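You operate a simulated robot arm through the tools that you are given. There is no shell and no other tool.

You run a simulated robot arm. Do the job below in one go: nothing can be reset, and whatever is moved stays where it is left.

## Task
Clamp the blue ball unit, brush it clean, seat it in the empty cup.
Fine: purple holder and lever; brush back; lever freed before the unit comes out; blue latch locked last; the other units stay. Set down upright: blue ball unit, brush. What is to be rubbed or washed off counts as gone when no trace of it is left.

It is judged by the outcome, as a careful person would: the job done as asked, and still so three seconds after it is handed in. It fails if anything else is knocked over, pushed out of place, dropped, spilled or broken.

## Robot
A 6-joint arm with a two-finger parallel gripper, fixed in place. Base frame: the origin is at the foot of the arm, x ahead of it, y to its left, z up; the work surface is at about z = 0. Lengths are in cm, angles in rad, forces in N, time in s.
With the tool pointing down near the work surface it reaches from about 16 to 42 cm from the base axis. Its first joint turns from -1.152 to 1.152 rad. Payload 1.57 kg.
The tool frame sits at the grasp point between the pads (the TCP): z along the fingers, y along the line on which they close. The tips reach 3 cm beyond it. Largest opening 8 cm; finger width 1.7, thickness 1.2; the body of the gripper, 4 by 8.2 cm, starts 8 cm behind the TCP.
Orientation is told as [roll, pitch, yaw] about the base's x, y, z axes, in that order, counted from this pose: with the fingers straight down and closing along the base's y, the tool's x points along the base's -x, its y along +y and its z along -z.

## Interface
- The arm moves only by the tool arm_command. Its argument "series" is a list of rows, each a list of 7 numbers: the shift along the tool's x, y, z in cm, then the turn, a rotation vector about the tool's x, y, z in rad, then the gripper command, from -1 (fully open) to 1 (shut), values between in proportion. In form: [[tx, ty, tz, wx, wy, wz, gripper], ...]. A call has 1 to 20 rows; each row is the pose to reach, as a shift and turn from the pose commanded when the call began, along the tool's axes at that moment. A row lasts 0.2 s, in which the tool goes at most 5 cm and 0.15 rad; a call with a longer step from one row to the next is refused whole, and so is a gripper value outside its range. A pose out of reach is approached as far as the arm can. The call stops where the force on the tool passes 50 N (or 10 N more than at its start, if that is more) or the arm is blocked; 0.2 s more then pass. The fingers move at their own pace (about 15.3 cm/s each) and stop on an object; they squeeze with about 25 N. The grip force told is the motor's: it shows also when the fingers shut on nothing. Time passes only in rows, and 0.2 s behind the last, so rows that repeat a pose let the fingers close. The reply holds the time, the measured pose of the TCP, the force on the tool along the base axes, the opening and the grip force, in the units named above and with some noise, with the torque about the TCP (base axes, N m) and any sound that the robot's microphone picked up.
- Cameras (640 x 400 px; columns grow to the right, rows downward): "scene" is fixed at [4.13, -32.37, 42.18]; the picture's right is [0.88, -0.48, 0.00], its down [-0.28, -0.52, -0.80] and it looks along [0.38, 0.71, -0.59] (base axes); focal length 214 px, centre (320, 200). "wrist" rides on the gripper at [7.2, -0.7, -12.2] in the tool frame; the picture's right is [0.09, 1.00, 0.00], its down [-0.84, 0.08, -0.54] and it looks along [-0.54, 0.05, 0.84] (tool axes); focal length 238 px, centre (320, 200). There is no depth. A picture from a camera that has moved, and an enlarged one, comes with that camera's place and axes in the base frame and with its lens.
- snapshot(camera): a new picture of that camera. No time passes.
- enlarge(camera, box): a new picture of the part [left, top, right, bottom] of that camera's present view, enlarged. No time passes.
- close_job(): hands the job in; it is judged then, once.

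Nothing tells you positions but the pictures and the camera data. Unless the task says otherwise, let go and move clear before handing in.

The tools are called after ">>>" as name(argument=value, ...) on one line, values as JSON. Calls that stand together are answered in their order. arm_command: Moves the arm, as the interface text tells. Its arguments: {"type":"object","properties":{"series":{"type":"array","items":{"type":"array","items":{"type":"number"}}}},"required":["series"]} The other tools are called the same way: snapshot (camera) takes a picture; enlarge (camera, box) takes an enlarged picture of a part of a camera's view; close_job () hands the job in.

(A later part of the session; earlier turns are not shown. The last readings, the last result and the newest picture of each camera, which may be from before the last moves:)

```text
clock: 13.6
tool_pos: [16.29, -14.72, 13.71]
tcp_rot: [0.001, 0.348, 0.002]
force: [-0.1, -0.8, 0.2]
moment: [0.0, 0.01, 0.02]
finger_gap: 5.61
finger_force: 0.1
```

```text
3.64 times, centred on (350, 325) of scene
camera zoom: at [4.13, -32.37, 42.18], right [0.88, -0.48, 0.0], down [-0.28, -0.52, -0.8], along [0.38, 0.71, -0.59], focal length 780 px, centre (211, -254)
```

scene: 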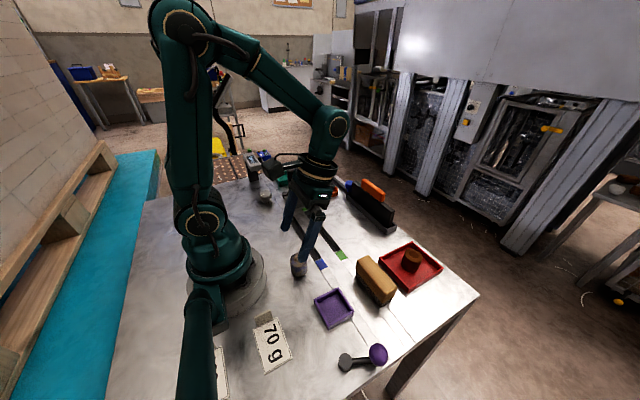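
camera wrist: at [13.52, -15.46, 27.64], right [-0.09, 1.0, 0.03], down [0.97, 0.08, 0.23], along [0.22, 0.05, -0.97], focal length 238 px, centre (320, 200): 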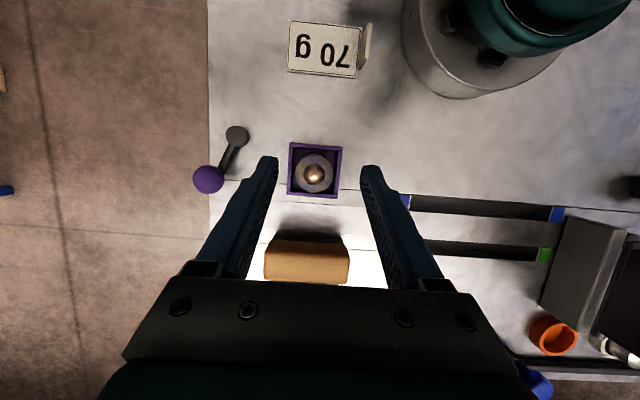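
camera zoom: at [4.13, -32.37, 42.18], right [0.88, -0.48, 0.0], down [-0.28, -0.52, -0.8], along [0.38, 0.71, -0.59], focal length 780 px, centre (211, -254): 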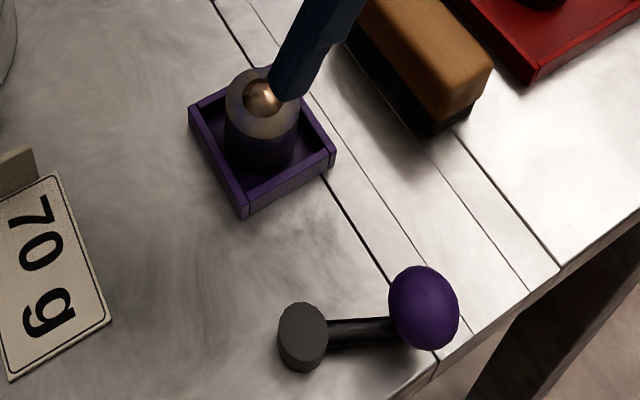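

The unit stands upright in the holder. Next is the purple lever, with its ball at about (17.9,-25.7,3.1) and its pivot at (13.25,-23.4). I'll go above the ball with the tool vertical.

>>> arm_command(series=[[-0.6, -2.74, 0.5, 0, -0.087, 0, -0.4], [-1.21, -5.48, 1.0, 0, -0.174, 0, -0.4], [-1.82, -8.2, 1.5, 0, -0.261, 0, -0.4], [-2.43, -10.95, 1.99, 0, -0.348, 0, -0.4], [-2.43, -10.95, 1.99, 0, -0.348, 0, -0.4]])

>>> snapshot(camera="wrist")

>>> enlarge(camera="scene", box=[320, 270, 430, 390])

```text
clock: 14.8
tool_pos: [17.92, -25.89, 11.23]
tcp_rot: [-0.001, -0.003, 0.001]
force: [-0.3, 0.0, -0.1]
moment: [0.0, 0.03, 0.02]
finger_gap: 5.57
finger_force: 0.1
```

```text
taken
camera wrist: at [10.46, -26.6, 23.17], right [-0.09, 1.0, 0.0], down [0.84, 0.08, 0.54], along [0.54, 0.05, -0.84], focal length 238 px, centre (320, 200)
```

wrist: 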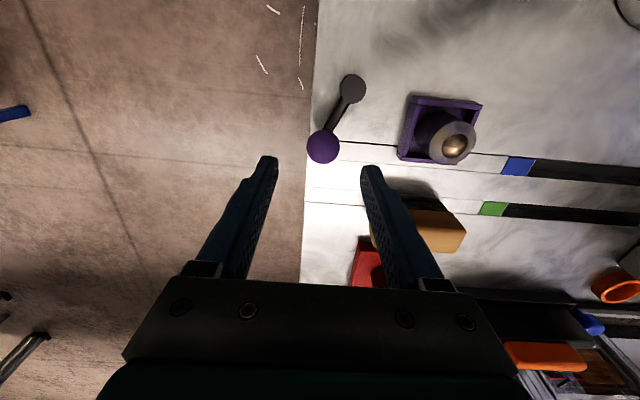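

```text
3.33 times, centred on (375, 330) of scene
camera zoom: at [4.13, -32.37, 42.18], right [0.88, -0.48, 0.0], down [-0.28, -0.52, -0.8], along [0.38, 0.71, -0.59], focal length 715 px, centre (137, -233)
```

zoom: 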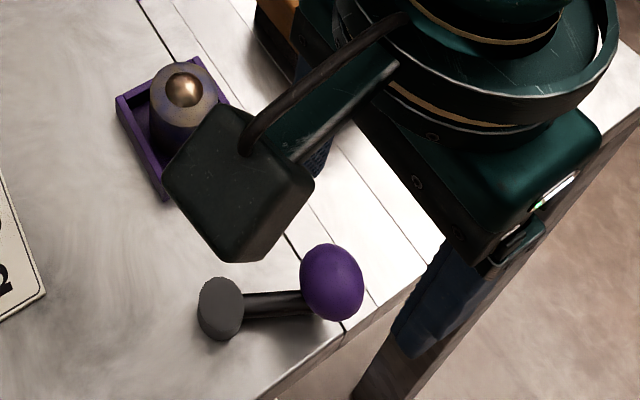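

The lever ball is confirmed at (17.9,-25.68,3.06), nearly under the tool. I'll lower the fingers either side of it and narrow the gap to 3.8 cm without squeezing.

>>> arm_command(series=[[0, 0.22, 3, 0, 0, 0, -0.4], [0, 0.22, 6, 0, 0, 0, -0.4], [0, 0.22, 6.8, 0, 0, 0, -0.4], [0, 0.22, 6.8, 0, 0, 0, 0.05], [0, 0.22, 6.8, 0, 0, 0, 0.05]])

>>> snapshot(camera="wrist")

```text
clock: 16.0
tool_pos: [17.92, -25.73, 4.11]
tcp_rot: [0.002, -0.002, 0.0]
force: [0.2, 0.1, -0.2]
moment: [0.03, 0.01, 0.0]
finger_gap: 3.81
finger_force: 0.1
```

```text
taken
camera wrist: at [10.54, -26.4, 16.27], right [-0.09, 1.0, 0.0], down [0.84, 0.08, 0.54], along [0.54, 0.05, -0.84], focal length 238 px, centre (320, 200)
```

wrist: 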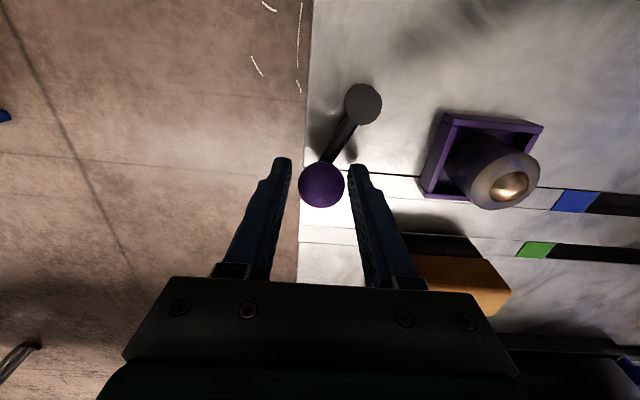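

The ball is between the fingers. I'll push it a short way along the arc towards the holder (+y) and read the force.

>>> arm_command(series=[[-0.2, 0.5, 0, 0, 0, 0, 0.05], [-0.38, 1.0, 0, 0, 0, 0, 0.05], [-0.45, 1.5, 0, 0, 0, 0, 0.05]])

>>> snapshot(camera="wrist")

```text
clock: 16.8
tool_pos: [18.43, -24.18, 4.16]
tcp_rot: [0.002, -0.002, 0.0]
force: [0.2, -1.8, -0.8]
moment: [-0.02, -0.03, -0.02]
finger_gap: 3.93
finger_force: 1.1
```

```text
taken
camera wrist: at [10.99, -24.91, 16.26], right [-0.09, 1.0, 0.0], down [0.84, 0.08, 0.54], along [0.54, 0.05, -0.84], focal length 238 px, centre (320, 200)
```

wrist: 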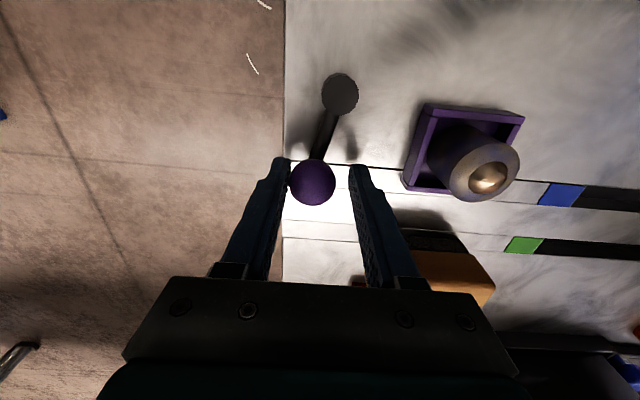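

The lever swings freely at under 2 N. I'll keep going along the arc in small steps, turning the hand with it.

>>> arm_command(series=[[0, 0.8, 0, 0, 0, -0.05, 0.05], [0.05, 1.6, 0, 0, 0, -0.1, 0.05], [0.24, 2.4, 0, 0, 0, -0.15, 0.05], [0.24, 2.4, 0, 0, 0, -0.15, 0.05]])

>>> snapshot(camera="wrist")

```text
clock: 17.8
tool_pos: [18.06, -21.82, 4.3]
tcp_rot: [0.002, -0.002, 0.153]
force: [0.8, -1.2, 1.0]
moment: [0.03, 0.0, 0.04]
finger_gap: 3.94
finger_force: 0.5
```

```text
taken
camera wrist: at [10.92, -23.53, 16.34], right [-0.24, 0.97, 0.0], down [0.81, 0.2, 0.54], along [0.53, 0.13, -0.84], focal length 238 px, centre (320, 200)
```

wrist: 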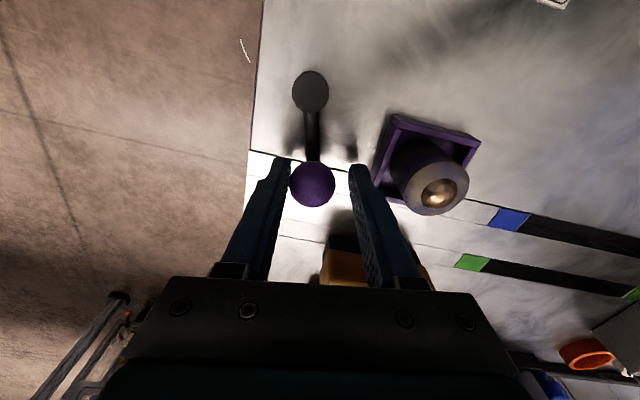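

The lever is now past the +x direction. The inner finger would soon hit the unit, so I'll rise, close the fingers and push the ball from behind.

>>> arm_command(series=[[0, 0, -2.5, 0, 0, 0, 0.05], [0, 0, -4.8, 0, 0, 0, 0.05], [-0.2, -1.8, -4.8, 0, 0, -0.05, 1], [-0.4, -3.6, -4.8, 0, 0, -0.11, 1], [-0.4, -3.6, -4.8, 0, 0, -0.11, 1], [-0.4, -3.6, -4.8, 0, 0, -0.11, 1]])

>>> snapshot(camera="wrist")

>>> enlarge(camera="scene", box=[300, 270, 430, 390])

```text
clock: 19.2
tool_pos: [19.07, -25.4, 9.11]
tcp_rot: [0.002, -0.002, 0.259]
force: [0.2, 1.0, 0.4]
moment: [0.0, 0.02, 0.01]
finger_gap: 0.01
finger_force: 21.2
```

```text
taken
camera wrist: at [12.09, -27.85, 21.15], right [-0.35, 0.94, 0.0], down [0.79, 0.29, 0.54], along [0.51, 0.19, -0.84], focal length 238 px, centre (320, 200)
```

wrist: 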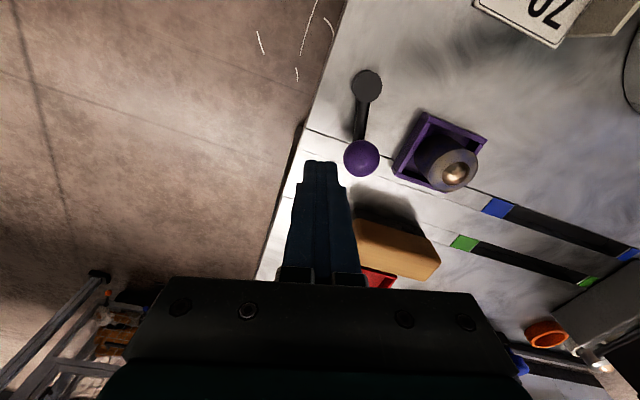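

```text
3.33 times, centred on (365, 330) of scene
camera zoom: at [4.13, -32.37, 42.18], right [0.88, -0.48, 0.0], down [-0.28, -0.52, -0.8], along [0.38, 0.71, -0.59], focal length 715 px, centre (170, -233)
```

zoom: 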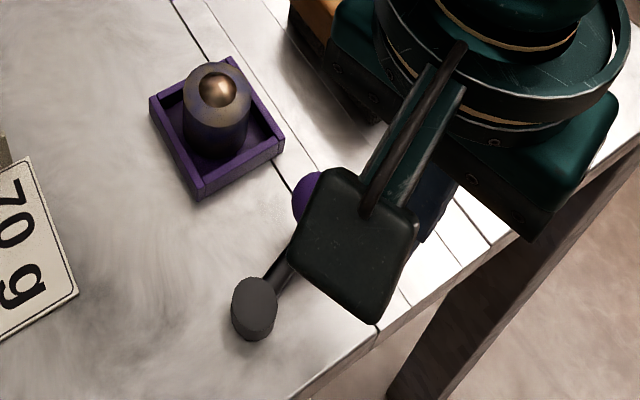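

The closed fingers are behind the ball, which is at about (18.15,-22.0) and φ≈17°. I'll lower them and push to about 30°, watching the force.

>>> arm_command(series=[[0, 0, 2.5, 0, 0, 0, 1], [0, 0, 4.9, 0, 0, 0, 1], [-0.15, 0.55, 4.9, 0, 0, -0.06, 1], [-0.35, 1.2, 4.9, 0, 0, -0.13, 1], [-0.53, 1.97, 4.9, 0, 0, -0.26, 1], [-0.53, 1.97, 4.9, 0, 0, -0.26, 1]])

>>> enlarge(camera="wrist", box=[260, 40, 500, 220])

```text
clock: 20.6
tool_pos: [19.23, -23.5, 4.25]
tcp_rot: [-0.009, -0.001, 0.523]
force: [2.0, -26.3, -11.6]
moment: [-0.36, -0.03, 0.12]
finger_gap: 0.01
finger_force: 21.3
```

```text
2.22 times, centred on (380, 130) of wrist
camera zoom: at [13.08, -27.66, 16.34], right [-0.58, 0.82, -0.01], down [0.68, 0.49, 0.54], along [0.45, 0.31, -0.84], focal length 530 px, centre (187, 356)
```

zoom: 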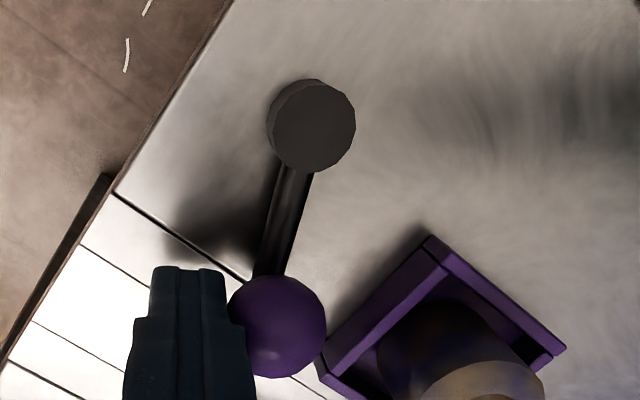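

The lever has turned to about 28° and is pushing back with 26 N, which is either an end stop or the clamp biting. I'll press slightly further to see whether it moves or clicks.

>>> arm_command(series=[[0, 0.1, 0, 0, 0, 0, 1], [0, 0.2, 0, 0, 0, 0, 1], [0, 0.2, 0, 0, 0, 0, 1]])

>>> enlarge(camera="wrist", box=[260, 40, 500, 220])

>>> enlarge(camera="scene", box=[300, 270, 430, 390])

```text
clock: 21.4
tool_pos: [19.27, -23.5, 4.31]
tcp_rot: [-0.014, -0.004, 0.524]
force: [8.5, -31.2, 3.7]
moment: [-0.32, -0.07, 0.08]
finger_gap: 0.0
finger_force: 21.5
```

```text
2.22 times, centred on (380, 130) of wrist
camera zoom: at [13.06, -27.55, 16.35], right [-0.58, 0.82, -0.01], down [0.68, 0.49, 0.54], along [0.45, 0.3, -0.84], focal length 530 px, centre (187, 356)
```

zoom: 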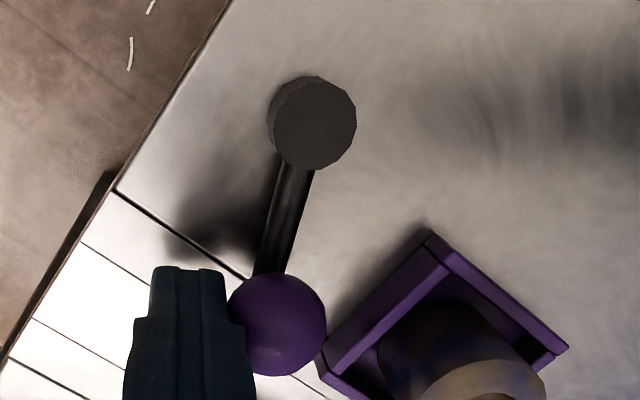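

```text
3.33 times, centred on (365, 330) of scene
camera zoom: at [4.13, -32.37, 42.18], right [0.88, -0.48, 0.0], down [-0.28, -0.52, -0.8], along [0.38, 0.71, -0.59], focal length 715 px, centre (170, -233)
```

zoom: 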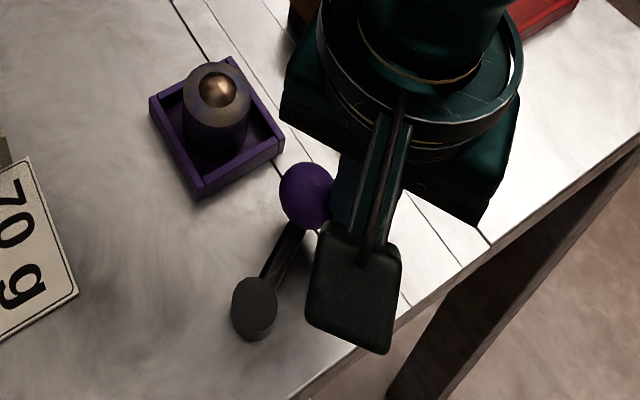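

The lever doesn't move further at 31 N, so this looks like its end stop at about 29°. I'll back off, rise, and see whether it stays there.

>>> arm_command(series=[[0, -0.4, 0, 0, 0, 0, 1], [0, -1.2, 0, 0, 0, 0, 1], [0, -1.2, -3, 0, 0, 0, 1], [0, -1.2, -6, 0, 0, 0, 1], [0, -1.2, -10, 0, 0, 0, 1], [0, -1.2, -12, 0, 0, 0, 1]])

>>> snapshot(camera="wrist")

>>> enlarge(camera="scene", box=[300, 270, 430, 390])

```text
clock: 22.8
tool_pos: [19.51, -24.24, 16.19]
tcp_rot: [0.002, -0.002, 0.521]
force: [-0.2, -0.7, 0.6]
moment: [-0.01, -0.01, 0.0]
finger_gap: 0.02
finger_force: 21.5
```

```text
taken
camera wrist: at [13.5, -28.34, 28.24], right [-0.57, 0.82, 0.0], down [0.69, 0.48, 0.54], along [0.44, 0.31, -0.84], focal length 238 px, centre (320, 200)
```

wrist: 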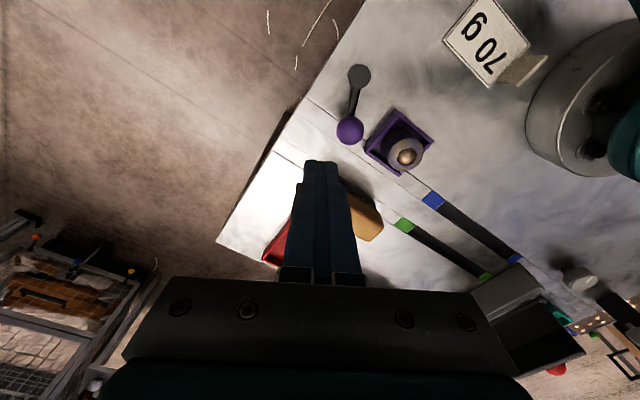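

```text
3.33 times, centred on (365, 330) of scene
camera zoom: at [4.13, -32.37, 42.18], right [0.88, -0.48, 0.0], down [-0.28, -0.52, -0.8], along [0.38, 0.71, -0.59], focal length 715 px, centre (170, -233)
```

zoom: 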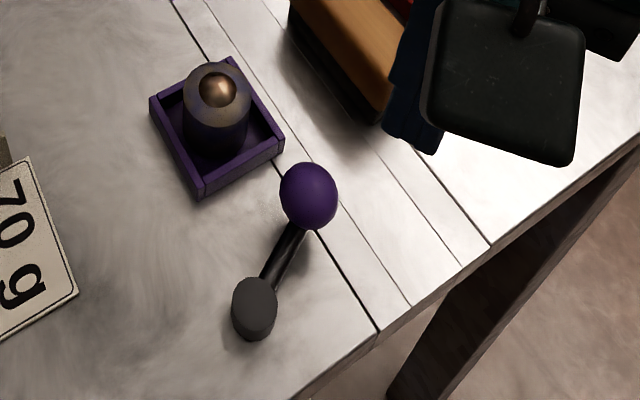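

The lever stays put. To be sure the unit really is held, I'll turn the hand to close along x and bring it over the unit for a gentle hold-and-nudge test.

>>> arm_command(series=[[-0.13, 0.68, 0, 0, 0, 0.145, 1], [-0.26, 1.36, 0, 0, 0, 0.29, 1], [-0.4, 2.04, 0, 0, 0, 0.435, 1], [-0.54, 2.72, 0, 0, 0, 0.58, 0], [-0.67, 3.4, 0, 0, 0, 0.725, -0.4], [-0.81, 4.08, 0, 0, 0, 0.87, -0.4], [-0.94, 4.76, 0.5, 0, 0, 1.015, -0.4], [-1.08, 5.44, 1, 0, 0, 1.16, -0.4], [-1.21, 6.12, 1.5, 0, 0, 1.305, -0.4], [-1.35, 6.8, 2, 0, 0, 1.45, -0.4], [-1.48, 7.48, 2.5, 0, 0, 1.595, -0.4], [-1.62, 8.16, 3, 0, 0, 1.74, -0.4], [-1.75, 8.84, 3.5, 0, 0, 1.885, -0.4], [-1.89, 9.52, 4, 0, 0, 2.03, -0.4], [-1.89, 9.52, 4, 0, 0, 2.092, -0.4], [-1.89, 9.52, 4, 0, 0, 2.092, -0.4]])

>>> snapshot(camera="wrist")

>>> snapshot(camera="scene")

```text
clock: 26.2
tool_pos: [16.6, -14.94, 12.03]
tcp_rot: [0.002, 0.002, -1.573]
force: [-0.4, -0.3, 0.4]
moment: [-0.01, -0.01, -0.04]
finger_gap: 5.6
finger_force: 0.1
```

```text
taken
camera wrist: at [15.73, -7.8, 24.26], right [1.0, 0.09, 0.0], down [0.07, -0.84, 0.54], along [0.05, -0.54, -0.84], focal length 238 px, centre (320, 200)
```

wrist: 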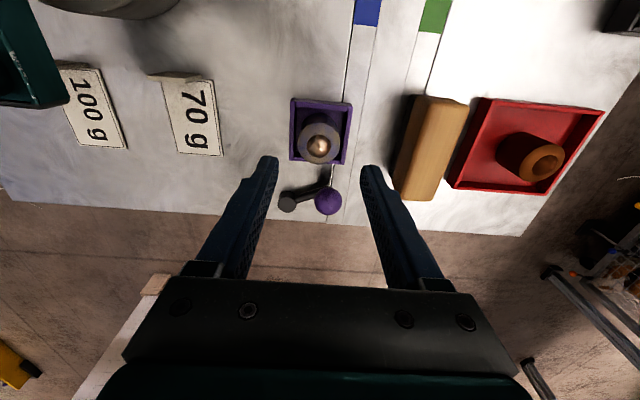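

```text
taken
```

scene: 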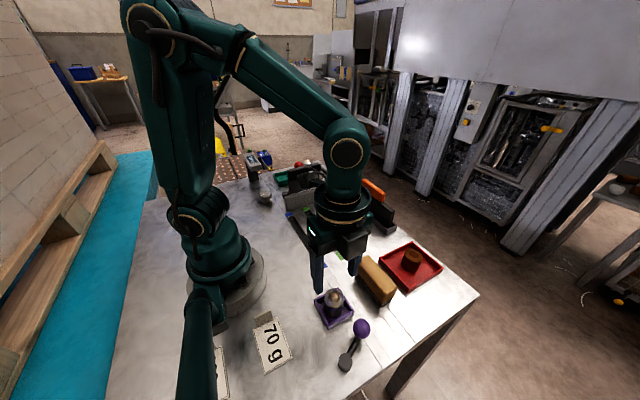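

The unit sits at about (16.3,-15.1), directly under the tool. I'll lower, grip it above the tray walls, and nudge it 0.25 cm sideways to test the clamp.

>>> arm_command(series=[[0, -0.1, 3.6, 0, 0, 0, -0.4], [0, -0.1, 7.0, 0, 0, 0, -0.4], [0, -0.1, 7.0, 0, 0, 0, 0], [0, -0.1, 7.0, 0, 0, 0, 0.4], [0, -0.1, 7.0, 0, 0, 0, 0.4]])

>>> arm_command(series=[[0.12, 0, 0, 0, 0, 0, 0.4], [0.25, 0, 0, 0, 0, 0, 0.4], [0.25, 0, 0, 0, 0, 0, 0.4]])

>>> enlarge(camera="wrist", box=[240, 110, 400, 260])

```text
clock: 27.4
tool_pos: [16.48, -15.04, 5.11]
tcp_rot: [0.0, 0.003, -1.572]
force: [0.0, -0.5, 0.2]
moment: [-0.02, 0.0, -0.01]
finger_gap: 3.7
finger_force: 24.5
```

```text
clock: 28.2
tool_pos: [16.44, -14.74, 5.15]
tcp_rot: [0.002, 0.001, -1.569]
force: [-0.7, -0.3, 0.9]
moment: [0.0, -0.01, 0.01]
finger_gap: 3.7
finger_force: 24.7
```

```text
2.67 times, centred on (320, 185) of wrist
camera zoom: at [15.59, -7.56, 17.25], right [1.0, 0.09, 0.0], down [0.08, -0.84, 0.54], along [0.05, -0.54, -0.84], focal length 636 px, centre (320, 240)
```

zoom: 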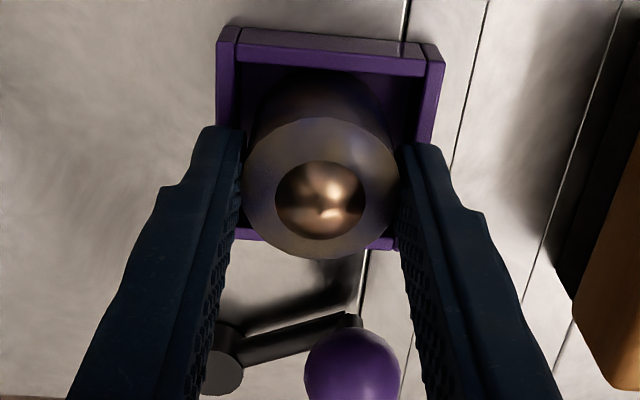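

There was no resistance at all, so the unit moved with the hand and it isn't clamped. The clamping end must be the other way. I'll put the unit back in the centre, release it, and rise.

>>> arm_command(series=[[-0.3, 0, 0, 0, 0, 0, 0.4], [-0.3, 0, 0, 0, 0, 0, -0.4], [-0.3, 0, 0, 0, 0, 0, -0.4], [-0.3, 0, -3.5, 0, 0, 0, -0.4], [-0.3, 0, -7, 0, 0, 0, -0.4], [-2, 0.7, -7, 0, 0, 0, 1], [-3.9, 1.45, -7, 0, 0, 0, 1], [-3.9, 1.45, -7, 0, 0, 0, 1]])

>>> snapshot(camera="wrist")

>>> enlarge(camera="scene", box=[300, 270, 430, 390])

```text
clock: 30.0
tool_pos: [17.85, -18.6, 12.13]
tcp_rot: [-0.001, 0.002, -1.57]
force: [0.3, -0.6, -1.1]
moment: [0.0, 0.02, -0.01]
finger_gap: 0.03
finger_force: 21.2
```

```text
taken
camera wrist: at [16.99, -11.42, 24.21], right [1.0, 0.09, 0.0], down [0.08, -0.84, 0.54], along [0.05, -0.54, -0.84], focal length 238 px, centre (320, 200)
```

wrist: 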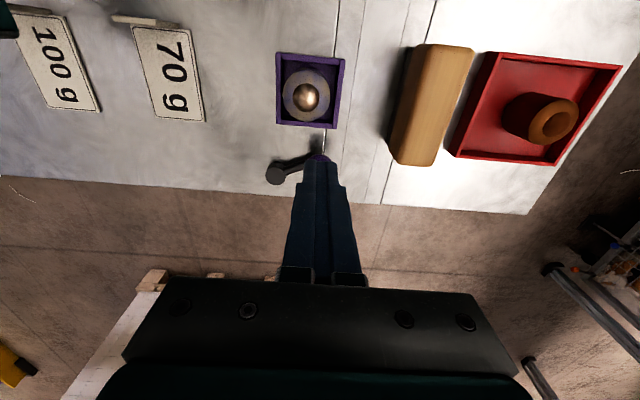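

```text
3.33 times, centred on (365, 330) of scene
camera zoom: at [4.13, -32.37, 42.18], right [0.88, -0.48, 0.0], down [-0.28, -0.52, -0.8], along [0.38, 0.71, -0.59], focal length 715 px, centre (170, -233)
```

zoom: 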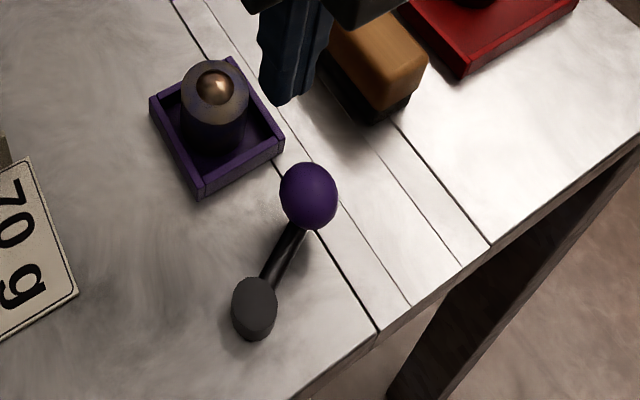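

The unit is centred and free. I'll lower the closed fingers just on the holder side of the ball and start pushing it back the other way.

>>> arm_command(series=[[0.2, 0, 3.7, 0, 0, 0, 1], [0.2, 0, 7.4, 0, 0, 0, 1], [0.2, 0, 7.4, 0, 0, 0, 1]])

>>> enlarge(camera="scene", box=[300, 270, 430, 390])

>>> enlarge(camera="wrist", box=[220, 40, 420, 220])

```text
clock: 30.8
tool_pos: [17.84, -18.5, 4.62]
tcp_rot: [0.002, 0.003, -1.573]
force: [-0.4, 0.5, -0.2]
moment: [-0.04, -0.01, -0.04]
finger_gap: 0.0
finger_force: 21.6
```

```text
3.33 times, centred on (365, 330) of scene
camera zoom: at [4.13, -32.37, 42.18], right [0.88, -0.48, 0.0], down [-0.28, -0.52, -0.8], along [0.38, 0.71, -0.59], focal length 715 px, centre (170, -233)
```

zoom: 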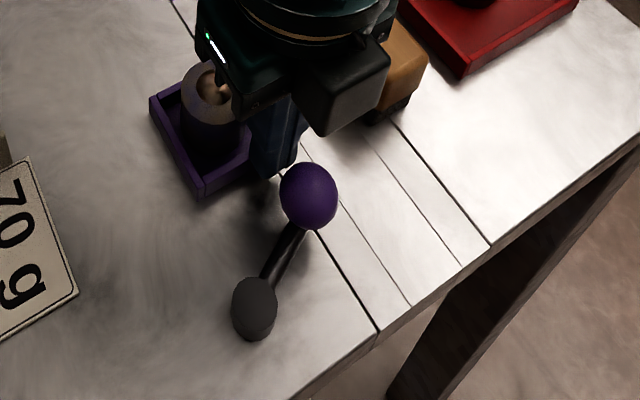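

```text
2.22 times, centred on (320, 130) of wrist
camera zoom: at [17.04, -11.37, 16.74], right [1.0, 0.09, 0.0], down [0.08, -0.84, 0.54], along [0.05, -0.54, -0.84], focal length 530 px, centre (320, 356)
```

zoom: 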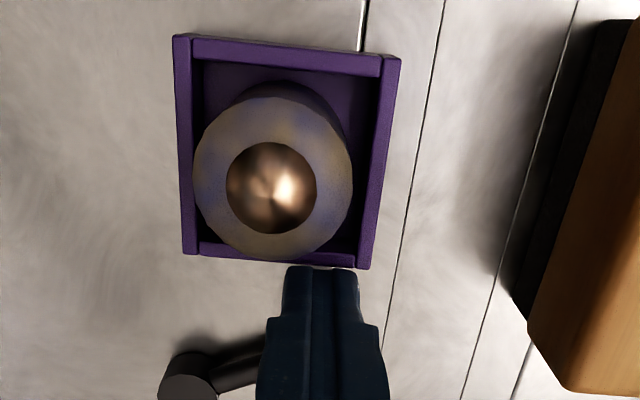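

The fingers clear the unit and the tray. I'll push the ball back through its starting angle, turning the hand along the way.

>>> arm_command(series=[[-0.9, 0.2, 0, 0, 0, 0, 1], [-1.8, 0.4, 0, 0, 0, 0, 1], [-2.7, 0.55, 0, 0, 0, 0, 1], [-3.5, 0.7, 0, 0, 0, 0.14, 1], [-4.3, 0.9, 0, 0, 0, 0.28, 1], [-5.1, 1.05, 0, 0, 0, 0.43, 1], [-5.1, 1.05, 0, 0, 0, 0.43, 1]])

>>> enlarge(camera="scene", box=[300, 270, 430, 390])

>>> snapshot(camera="wrist")

```text
clock: 32.4
tool_pos: [18.97, -23.41, 4.8]
tcp_rot: [-0.001, 0.004, -2.003]
force: [2.2, 11.4, 5.0]
moment: [0.15, -0.01, -0.01]
finger_gap: 0.0
finger_force: 21.2
```

```text
3.33 times, centred on (365, 330) of scene
camera zoom: at [4.13, -32.37, 42.18], right [0.88, -0.48, 0.0], down [-0.28, -0.52, -0.8], along [0.38, 0.71, -0.59], focal length 715 px, centre (170, -233)
```

zoom: 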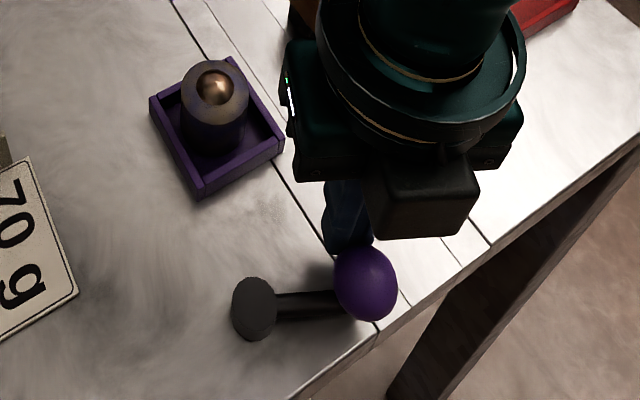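

```text
taken
camera wrist: at [21.12, -16.68, 16.9], right [0.94, -0.33, 0.0], down [-0.28, -0.79, 0.54], along [-0.18, -0.51, -0.84], focal length 238 px, centre (320, 200)
```

wrist: 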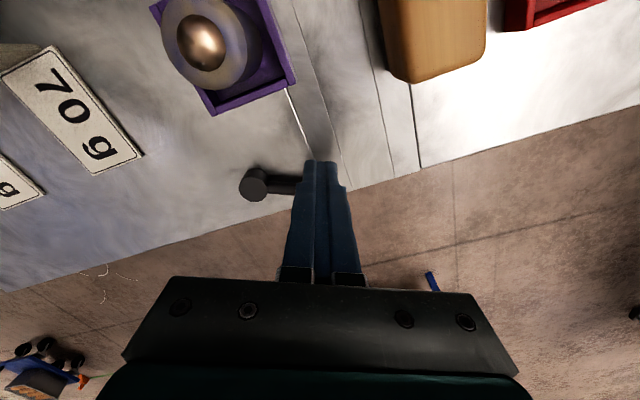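

The lever is back at its original angle and resisting with 11 N. I'll press a little more to learn whether this is an end stop or just resistance.

>>> arm_command(series=[[-0.2, 0, 0, 0, 0, 0, 1], [-0.4, 0, 0, 0, 0, 0, 1], [-0.4, 0, 0, 0, 0, 0, 1]])

>>> enlarge(camera="scene", box=[300, 270, 430, 390])

```text
clock: 33.0
tool_pos: [18.87, -23.35, 4.7]
tcp_rot: [-0.002, 0.013, -2.006]
force: [2.1, 3.4, 1.3]
moment: [0.0, -0.02, 0.0]
finger_gap: 0.0
finger_force: 20.9
stopped in row 2: the force on the tool passed its limit at 54 N (the readings are from after the stop); the commanded pose is now the measured one
```

```text
3.33 times, centred on (365, 330) of scene
camera zoom: at [4.13, -32.38, 42.18], right [0.88, -0.48, 0.0], down [-0.28, -0.52, -0.8], along [0.38, 0.71, -0.59], focal length 715 px, centre (170, -233)
```

zoom: 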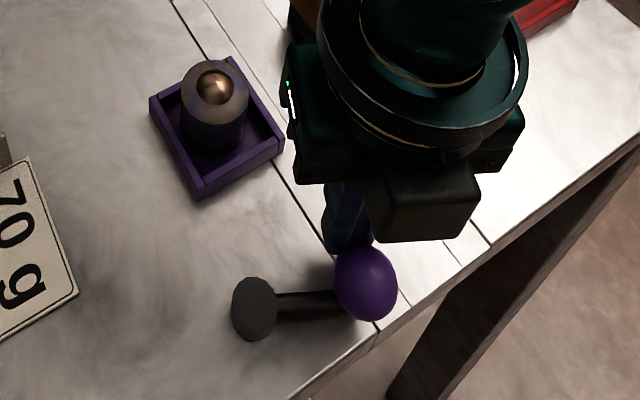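

That is a hard stop, so −25° is the open end and the clamping end must be the other way. At +29° the resistance was softer, so I probably didn't push far enough. I'll go around behind the ball and push harder.

>>> arm_command(series=[[0.3, 0, 0, 0, 0, 0, 1], [0.3, 0, -3, 0, 0, 0, 1], [0.3, 0, -5.8, 0, 0, 0, 1], [-2.5, 0, -5.8, 0, 0, 0, 1], [-5.6, 0.09, -5.8, 0, 0, 0, 1], [-5.6, 0.09, -3, 0, 0, 0, 1], [-5.6, 0.09, 0, 0, 0, 0, 1], [-5.6, 0.09, 0, 0, 0, 0, 1]])

>>> enlarge(camera="scene", box=[300, 270, 430, 390])

>>> snapshot(camera="wrist")

```text
clock: 34.8
tool_pos: [16.56, -28.85, 4.53]
tcp_rot: [0.0, 0.01, -2.005]
force: [-0.5, -0.5, 0.7]
moment: [-0.02, -0.03, 0.02]
finger_gap: 0.0
finger_force: 21.4
```

```text
3.33 times, centred on (365, 330) of scene
camera zoom: at [4.13, -32.37, 42.18], right [0.88, -0.48, 0.0], down [-0.28, -0.52, -0.8], along [0.38, 0.71, -0.59], focal length 715 px, centre (170, -233)
```

zoom: 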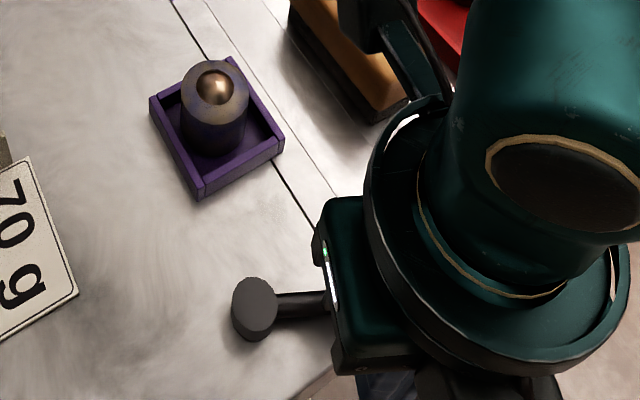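

```text
taken
camera wrist: at [18.8, -22.03, 16.79], right [0.94, -0.34, 0.0], down [-0.28, -0.8, 0.53], along [-0.18, -0.5, -0.85], focal length 238 px, centre (320, 200)
```

wrist: 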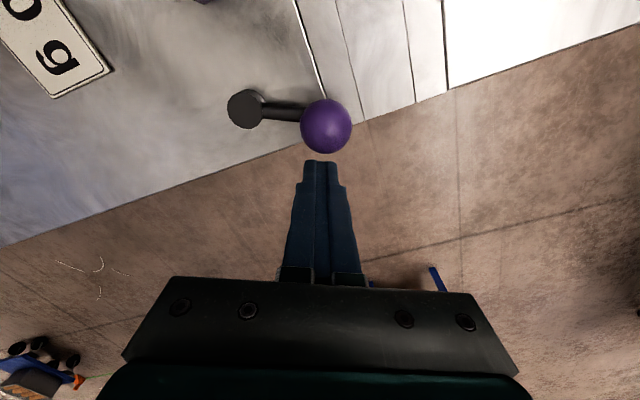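

The fingers are behind the ball. I'll sweep it round to about 27° along the arc.

>>> arm_command(series=[[1.2, 0.2, 0, 0, 0, -0.13, 1], [2.38, 0.43, 0, 0, 0, -0.26, 1], [3.14, 0.48, 0, 0, 0, -0.39, 1], [3.89, 0.49, 0, 0, 0, -0.52, 1], [4.62, 0.34, 0, 0, 0, -0.65, 1], [5.34, 0.16, 0, 0, 0, -0.78, 1], [5.99, -0.13, 0, 0, 0, -0.905, 1], [5.99, -0.13, 0, 0, 0, -0.905, 1]])

>>> snapshot(camera="wrist")

>>> enlarge(camera="scene", box=[300, 270, 430, 390])

```text
clock: 36.6
tool_pos: [19.14, -23.38, 4.77]
tcp_rot: [0.009, -0.008, -1.096]
force: [2.7, -38.3, -2.9]
moment: [-0.61, -0.13, 0.1]
finger_gap: 0.02
finger_force: 22.1
```

```text
taken
camera wrist: at [14.92, -17.28, 16.88], right [0.84, 0.54, 0.01], down [0.45, -0.71, 0.55], along [0.3, -0.46, -0.83], focal length 238 px, centre (320, 200)
```

wrist: 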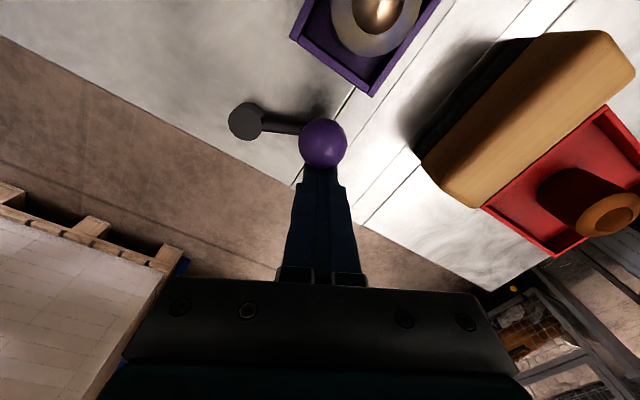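

```text
3.33 times, centred on (365, 330) of scene
camera zoom: at [4.13, -32.38, 42.18], right [0.88, -0.48, 0.0], down [-0.28, -0.52, -0.8], along [0.38, 0.71, -0.59], focal length 715 px, centre (170, -233)
```

zoom: 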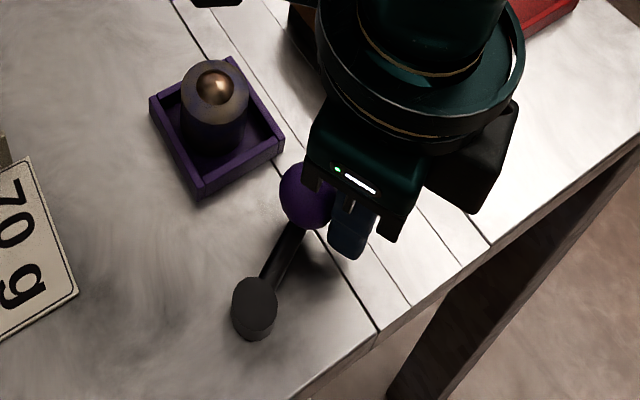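

The lever stops here again with 38 N at the same angle, so both ends are hard stops. The unit was free at this end, so the original end may be the clamped one. I'll move over the ball, swing the lever back to its original end, and test the unit there.

>>> arm_command(series=[[-0.4, 0, 0, 0, 0, 0, 1], [-0.4, 0, -3, 0, 0, 0, 1], [-0.4, 0, -5.8, 0, 0, 0, 1], [2.5, 0, -5.8, 0, 0, 0, 1], [5.37, -0.12, -5.8, 0, 0, 0, 1], [5.37, -0.12, -3, 0, 0, 0, 1], [5.37, -0.12, -0.1, 0, 0, 0, 1], [5.37, -0.12, -0.1, 0, 0, 0, 1]])

>>> snapshot(camera="wrist")

```text
clock: 38.4
tool_pos: [16.39, -18.16, 4.99]
tcp_rot: [0.007, 0.008, -1.099]
force: [-0.4, 0.6, -0.1]
moment: [0.0, 0.01, 0.02]
finger_gap: 0.0
finger_force: 21.1
```

```text
taken
camera wrist: at [12.33, -12.25, 17.11], right [0.85, 0.53, 0.01], down [0.45, -0.72, 0.54], along [0.29, -0.45, -0.84], focal length 238 px, centre (320, 200)
```

wrist: 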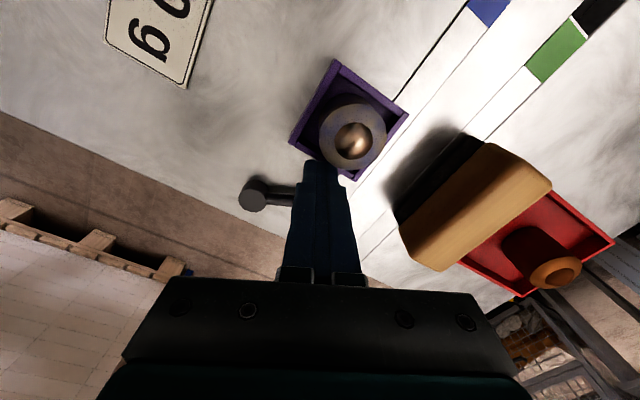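

The fingers are in place with no contact on the unit. I'll sweep the lever back to its original end.

>>> arm_command(series=[[-0.93, -0.11, 0, 0, 0, 0, 1], [-1.65, 0.1, 0, 0, 0, 0.13, 1], [-2.37, 0.33, 0, 0, 0, 0.265, 1], [-3.12, 0.36, 0, 0, 0, 0.395, 1], [-3.88, 0.375, 0, 0, 0, 0.527, 1], [-4.6, 0.2, 0, 0, 0, 0.66, 1], [-5.35, 0.03, 0, 0, 0, 0.789, 1], [-5.99, -0.26, 0, 0, 0, 0.911, 1], [-5.99, -0.26, 0, 0, 0, 0.911, 1]])

>>> enlarge(camera="scene", box=[300, 270, 430, 390])

```text
clock: 40.5
tool_pos: [18.88, -23.54, 4.69]
tcp_rot: [-0.01, 0.022, -2.018]
force: [2.3, 4.6, 2.2]
moment: [0.04, -0.06, 0.04]
finger_gap: 0.0
finger_force: 20.9
stopped in row 9: the force on the tool passed its limit at 51 N (the readings are from after the stop); the commanded pose is now the measured one
```

```text
3.33 times, centred on (365, 330) of scene
camera zoom: at [4.13, -32.38, 42.18], right [0.88, -0.48, 0.0], down [-0.28, -0.52, -0.8], along [0.38, 0.71, -0.59], focal length 715 px, centre (170, -233)
```

zoom: 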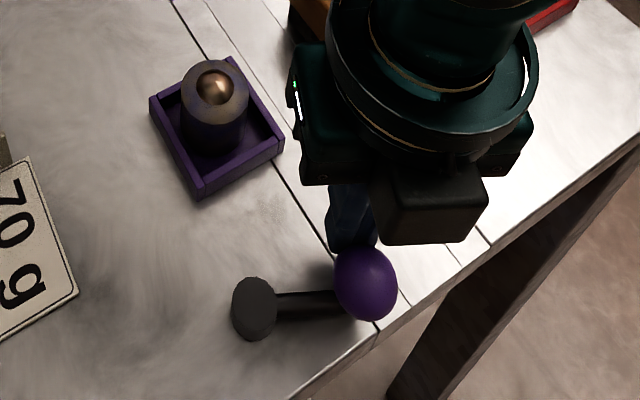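

The lever is at its original end again. I'll back off, return above the unit and repeat the nudge test.

>>> arm_command(series=[[0.5, 0, 0, 0, 0, 0, 1], [0.5, 0, -3.7, 0, 0, 0, 1], [0.5, 0, -7.3, 0, 0, 0, 1], [2.5, -2, -7.3, 0, 0, -0.15, 0], [4.5, -4, -7.3, 0, 0, -0.3, -0.4], [6.52, -5.93, -7.3, 0, 0, -0.448, -0.4], [6.52, -5.93, -7.3, 0, 0, -0.448, -0.4]])

>>> enlarge(camera="wrist", box=[200, 40, 440, 220])

```text
clock: 42.1
tool_pos: [16.54, -15.06, 12.06]
tcp_rot: [0.003, 0.024, -1.568]
force: [0.0, -0.1, 0.2]
moment: [-0.01, -0.01, 0.01]
finger_gap: 5.61
finger_force: 0.0
```

```text
2.22 times, centred on (320, 130) of wrist
camera zoom: at [15.62, -8.26, 24.39], right [1.0, 0.1, 0.0], down [0.08, -0.85, 0.52], along [0.05, -0.52, -0.85], focal length 530 px, centre (320, 356)
```

zoom: 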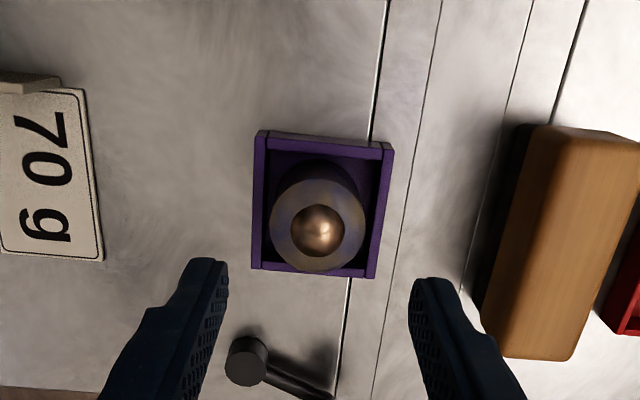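

The unit is still in place. I'll straighten a small tilt left by the stop, lower, grip and nudge again.

>>> arm_command(series=[[0, -0.1, 3.5, 0, -0.024, 0, -0.4], [0.05, -0.15, 7.0, 0, -0.024, 0, -0.4], [0.05, -0.15, 7.0, 0, -0.024, 0, 0], [0.05, -0.15, 7.0, 0, -0.024, 0, 0.4], [0.05, -0.15, 7.0, 0, -0.024, 0, 0.4]])

>>> arm_command(series=[[0.1, 0, 0, 0, 0, 0, 0.4], [0.2, 0, 0, 0, 0, 0, 0.4], [0.2, 0, 0, 0, 0, 0, 0.4]])

```text
clock: 43.3
tool_pos: [16.29, -14.9, 5.1]
tcp_rot: [0.004, -0.001, -1.569]
force: [0.2, 0.2, -1.0]
moment: [0.01, 0.0, 0.0]
finger_gap: 3.72
finger_force: 25.1
```

```text
clock: 44.1
tool_pos: [16.34, -14.82, 5.21]
tcp_rot: [0.002, -0.003, -1.568]
force: [-0.1, 0.1, 0.3]
moment: [0.0, -0.01, 0.01]
finger_gap: 3.72
finger_force: 24.6
```

Still no resistance. Before drawing a conclusion I'll check from the fixed camera whether the holder itself has moved, because a loose holder would hide a working clamp.

>>> enlarge(camera="scene", box=[305, 280, 365, 335])

>>> enlarge(camera="wrist", box=[240, 110, 400, 260])

```text
7.27 times, centred on (335, 308) of scene
camera zoom: at [4.13, -32.37, 42.18], right [0.88, -0.48, 0.0], down [-0.28, -0.52, -0.8], along [0.38, 0.71, -0.59], focal length 1560 px, centre (211, -582)
```

zoom: 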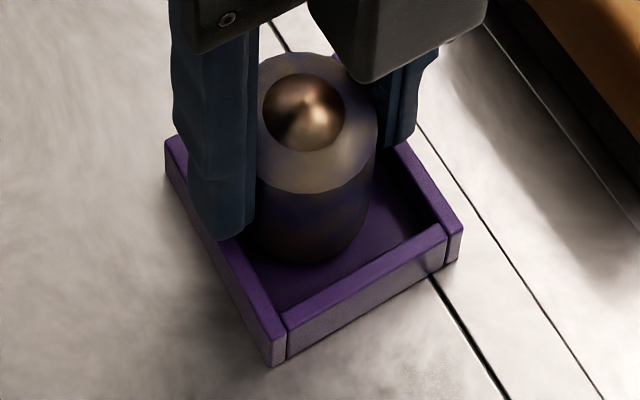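

```text
2.67 times, centred on (320, 185) of wrist
camera zoom: at [15.44, -7.62, 17.23], right [1.0, 0.09, 0.0], down [0.08, -0.84, 0.54], along [0.05, -0.54, -0.84], focal length 636 px, centre (320, 240)
```

zoom: 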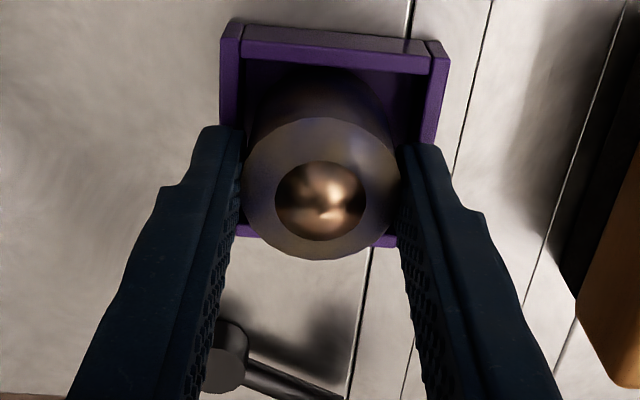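

The holder hasn't moved and the unit slides freely in it, so neither lever end has clamped it yet. I'll let go of the unit in the centre, rise, and look closely at the lever and pivot for how they work.

>>> arm_command(series=[[-0.05, 0, 0, 0, 0, 0, 0.4], [-0.05, 0, 0, 0, 0, 0, -0.4], [-0.05, 0, 0, 0, 0, 0, -0.4], [-0.05, 0, -4, 0, 0, 0, -0.4], [-0.05, 0, -8, 0, 0, 0, -0.4], [3, 0, -10, 0, 0, 0, -0.4], [3, 0, -10, 0, 0, 0, -0.4]])

>>> enlarge(camera="scene", box=[325, 325, 395, 380])

>>> enlarge(camera="wrist", box=[220, 100, 400, 240])

>>> enlarge(camera="scene", box=[300, 275, 370, 335])

```text
clock: 45.7
tool_pos: [16.21, -11.75, 15.22]
tcp_rot: [0.002, -0.001, -1.57]
force: [-0.4, -0.3, -0.4]
moment: [-0.03, 0.03, 0.0]
finger_gap: 5.61
finger_force: 0.0
```

```text
7.27 times, centred on (360, 352) of scene
camera zoom: at [4.13, -32.37, 42.18], right [0.88, -0.48, 0.0], down [-0.28, -0.52, -0.8], along [0.38, 0.71, -0.59], focal length 1560 px, centre (29, -909)
```

zoom: 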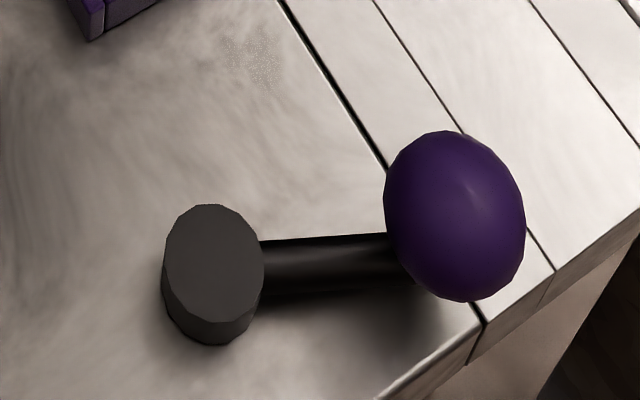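

```text
2.86 times, centred on (310, 170) of wrist
camera zoom: at [15.37, -4.56, 27.31], right [1.0, 0.09, 0.0], down [0.08, -0.84, 0.54], along [0.05, -0.54, -0.84], focal length 681 px, centre (349, 286)
```

zoom: 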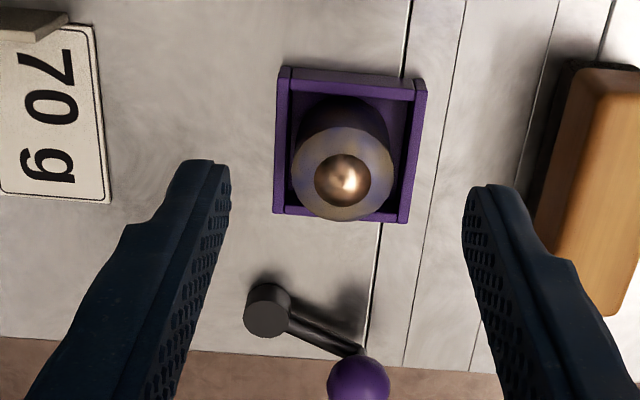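

```text
6.67 times, centred on (335, 305) of scene
camera zoom: at [4.13, -32.37, 42.18], right [0.88, -0.48, 0.0], down [-0.28, -0.52, -0.8], along [0.38, 0.71, -0.59], focal length 1430 px, centre (220, -500)
```

zoom: 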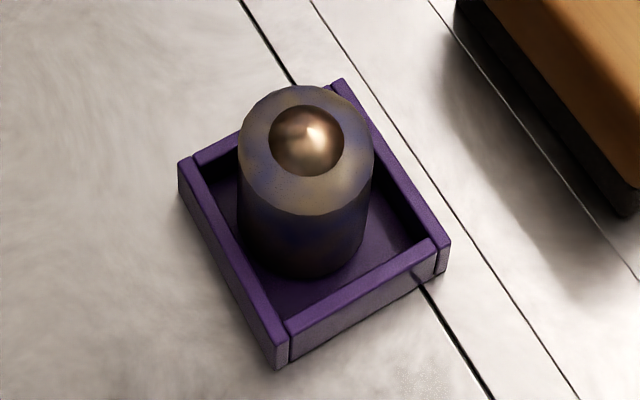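

>>> enlarge(camera="scene", box=[348, 325, 372, 345])

>>> snapshot(camera="wrist")

>>> snapshot(camera="scene")

>>> enlarge(camera="scene", box=[270, 155, 350, 215])

```text
16.00 times, centred on (360, 335) of scene
camera zoom: at [4.13, -32.37, 42.18], right [0.88, -0.48, 0.0], down [-0.28, -0.52, -0.8], along [0.38, 0.71, -0.59], focal length 3432 px, centre (-320, -1960)
```

zoom: 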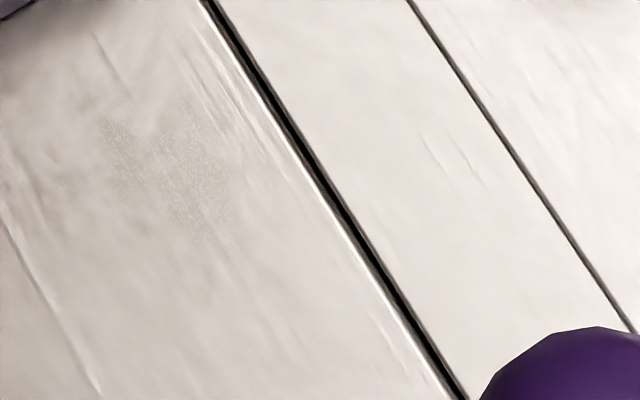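

```text
taken
camera wrist: at [15.37, -4.56, 27.31], right [1.0, 0.09, 0.0], down [0.08, -0.84, 0.54], along [0.05, -0.54, -0.84], focal length 238 px, centre (320, 200)
```

wrist: 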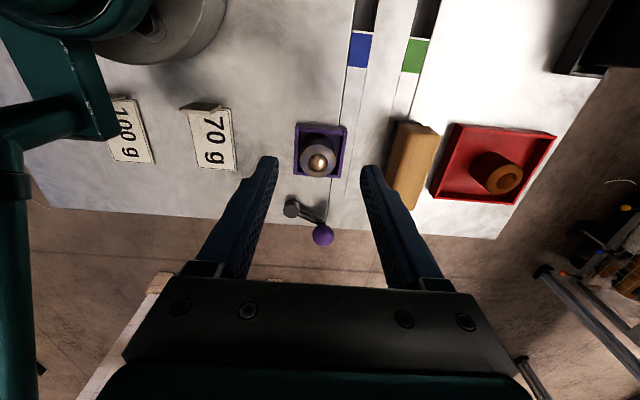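

```text
taken
```

scene: 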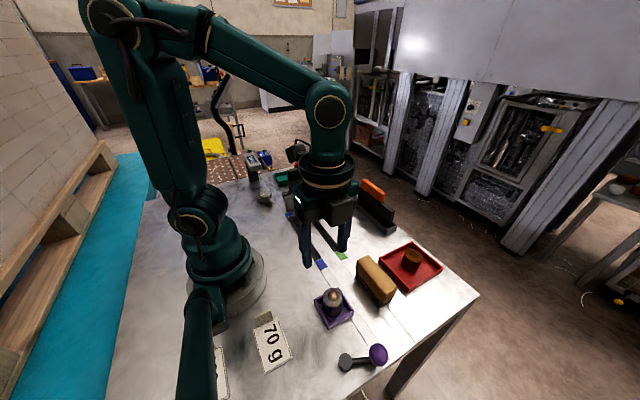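

```text
6.67 times, centred on (310, 185) of scene
camera zoom: at [4.13, -32.37, 42.18], right [0.88, -0.48, 0.0], down [-0.28, -0.52, -0.8], along [0.38, 0.71, -0.59], focal length 1430 px, centre (387, 300)
```

zoom: 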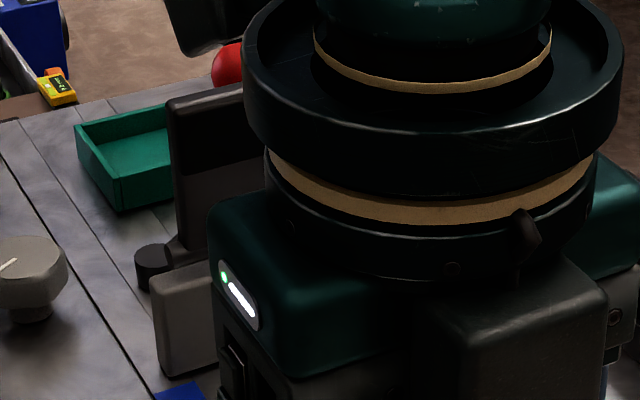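

I found no marks that explain it, so I'll do a firmer, better controlled push at the +26° end with the unit as it stands and listen for a click. First I'll go around behind the lever ball.

>>> arm_command(series=[[-3.4, 0.1, 1, 0, 0, 0.1, -0.4], [-6.8, 0.2, 2, 0, 0, 0.2, 0.5], [-10.2, 0.3, 3, 0, 0, 0.3, 1], [-13.6, 0.3, 3, 0, 0, 0.4, 1], [-17.1, 0.3, 4, 0, 0, 0.43, 1], [-17.1, 0.3, 7.5, 0, 0, 0.43, 1], [-17.1, 0.3, 10.6, 0, 0, 0.43, 1], [-17.1, 0.3, 10.6, 0, 0, 0.43, 1]])

>>> snapshot(camera="wrist")

```text
clock: 47.5
tool_pos: [16.87, -29.07, 4.72]
tcp_rot: [0.004, 0.0, -2.0]
force: [0.9, -0.6, 0.1]
moment: [-0.01, 0.0, 0.01]
finger_gap: 0.02
finger_force: 21.1
```

```text
taken
camera wrist: at [18.97, -22.23, 16.65], right [0.94, -0.33, 0.0], down [-0.28, -0.79, 0.54], along [-0.18, -0.51, -0.84], focal length 238 px, centre (320, 200)
```

wrist: 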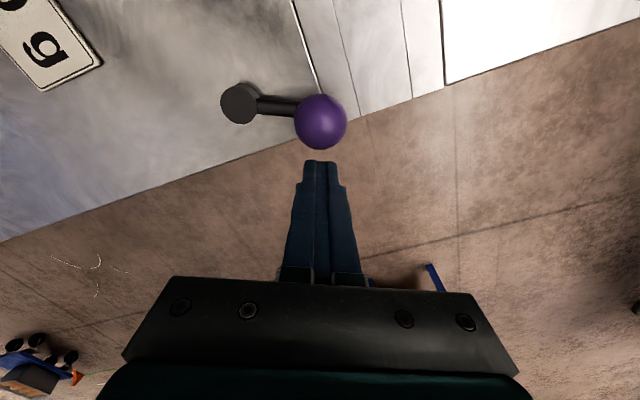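

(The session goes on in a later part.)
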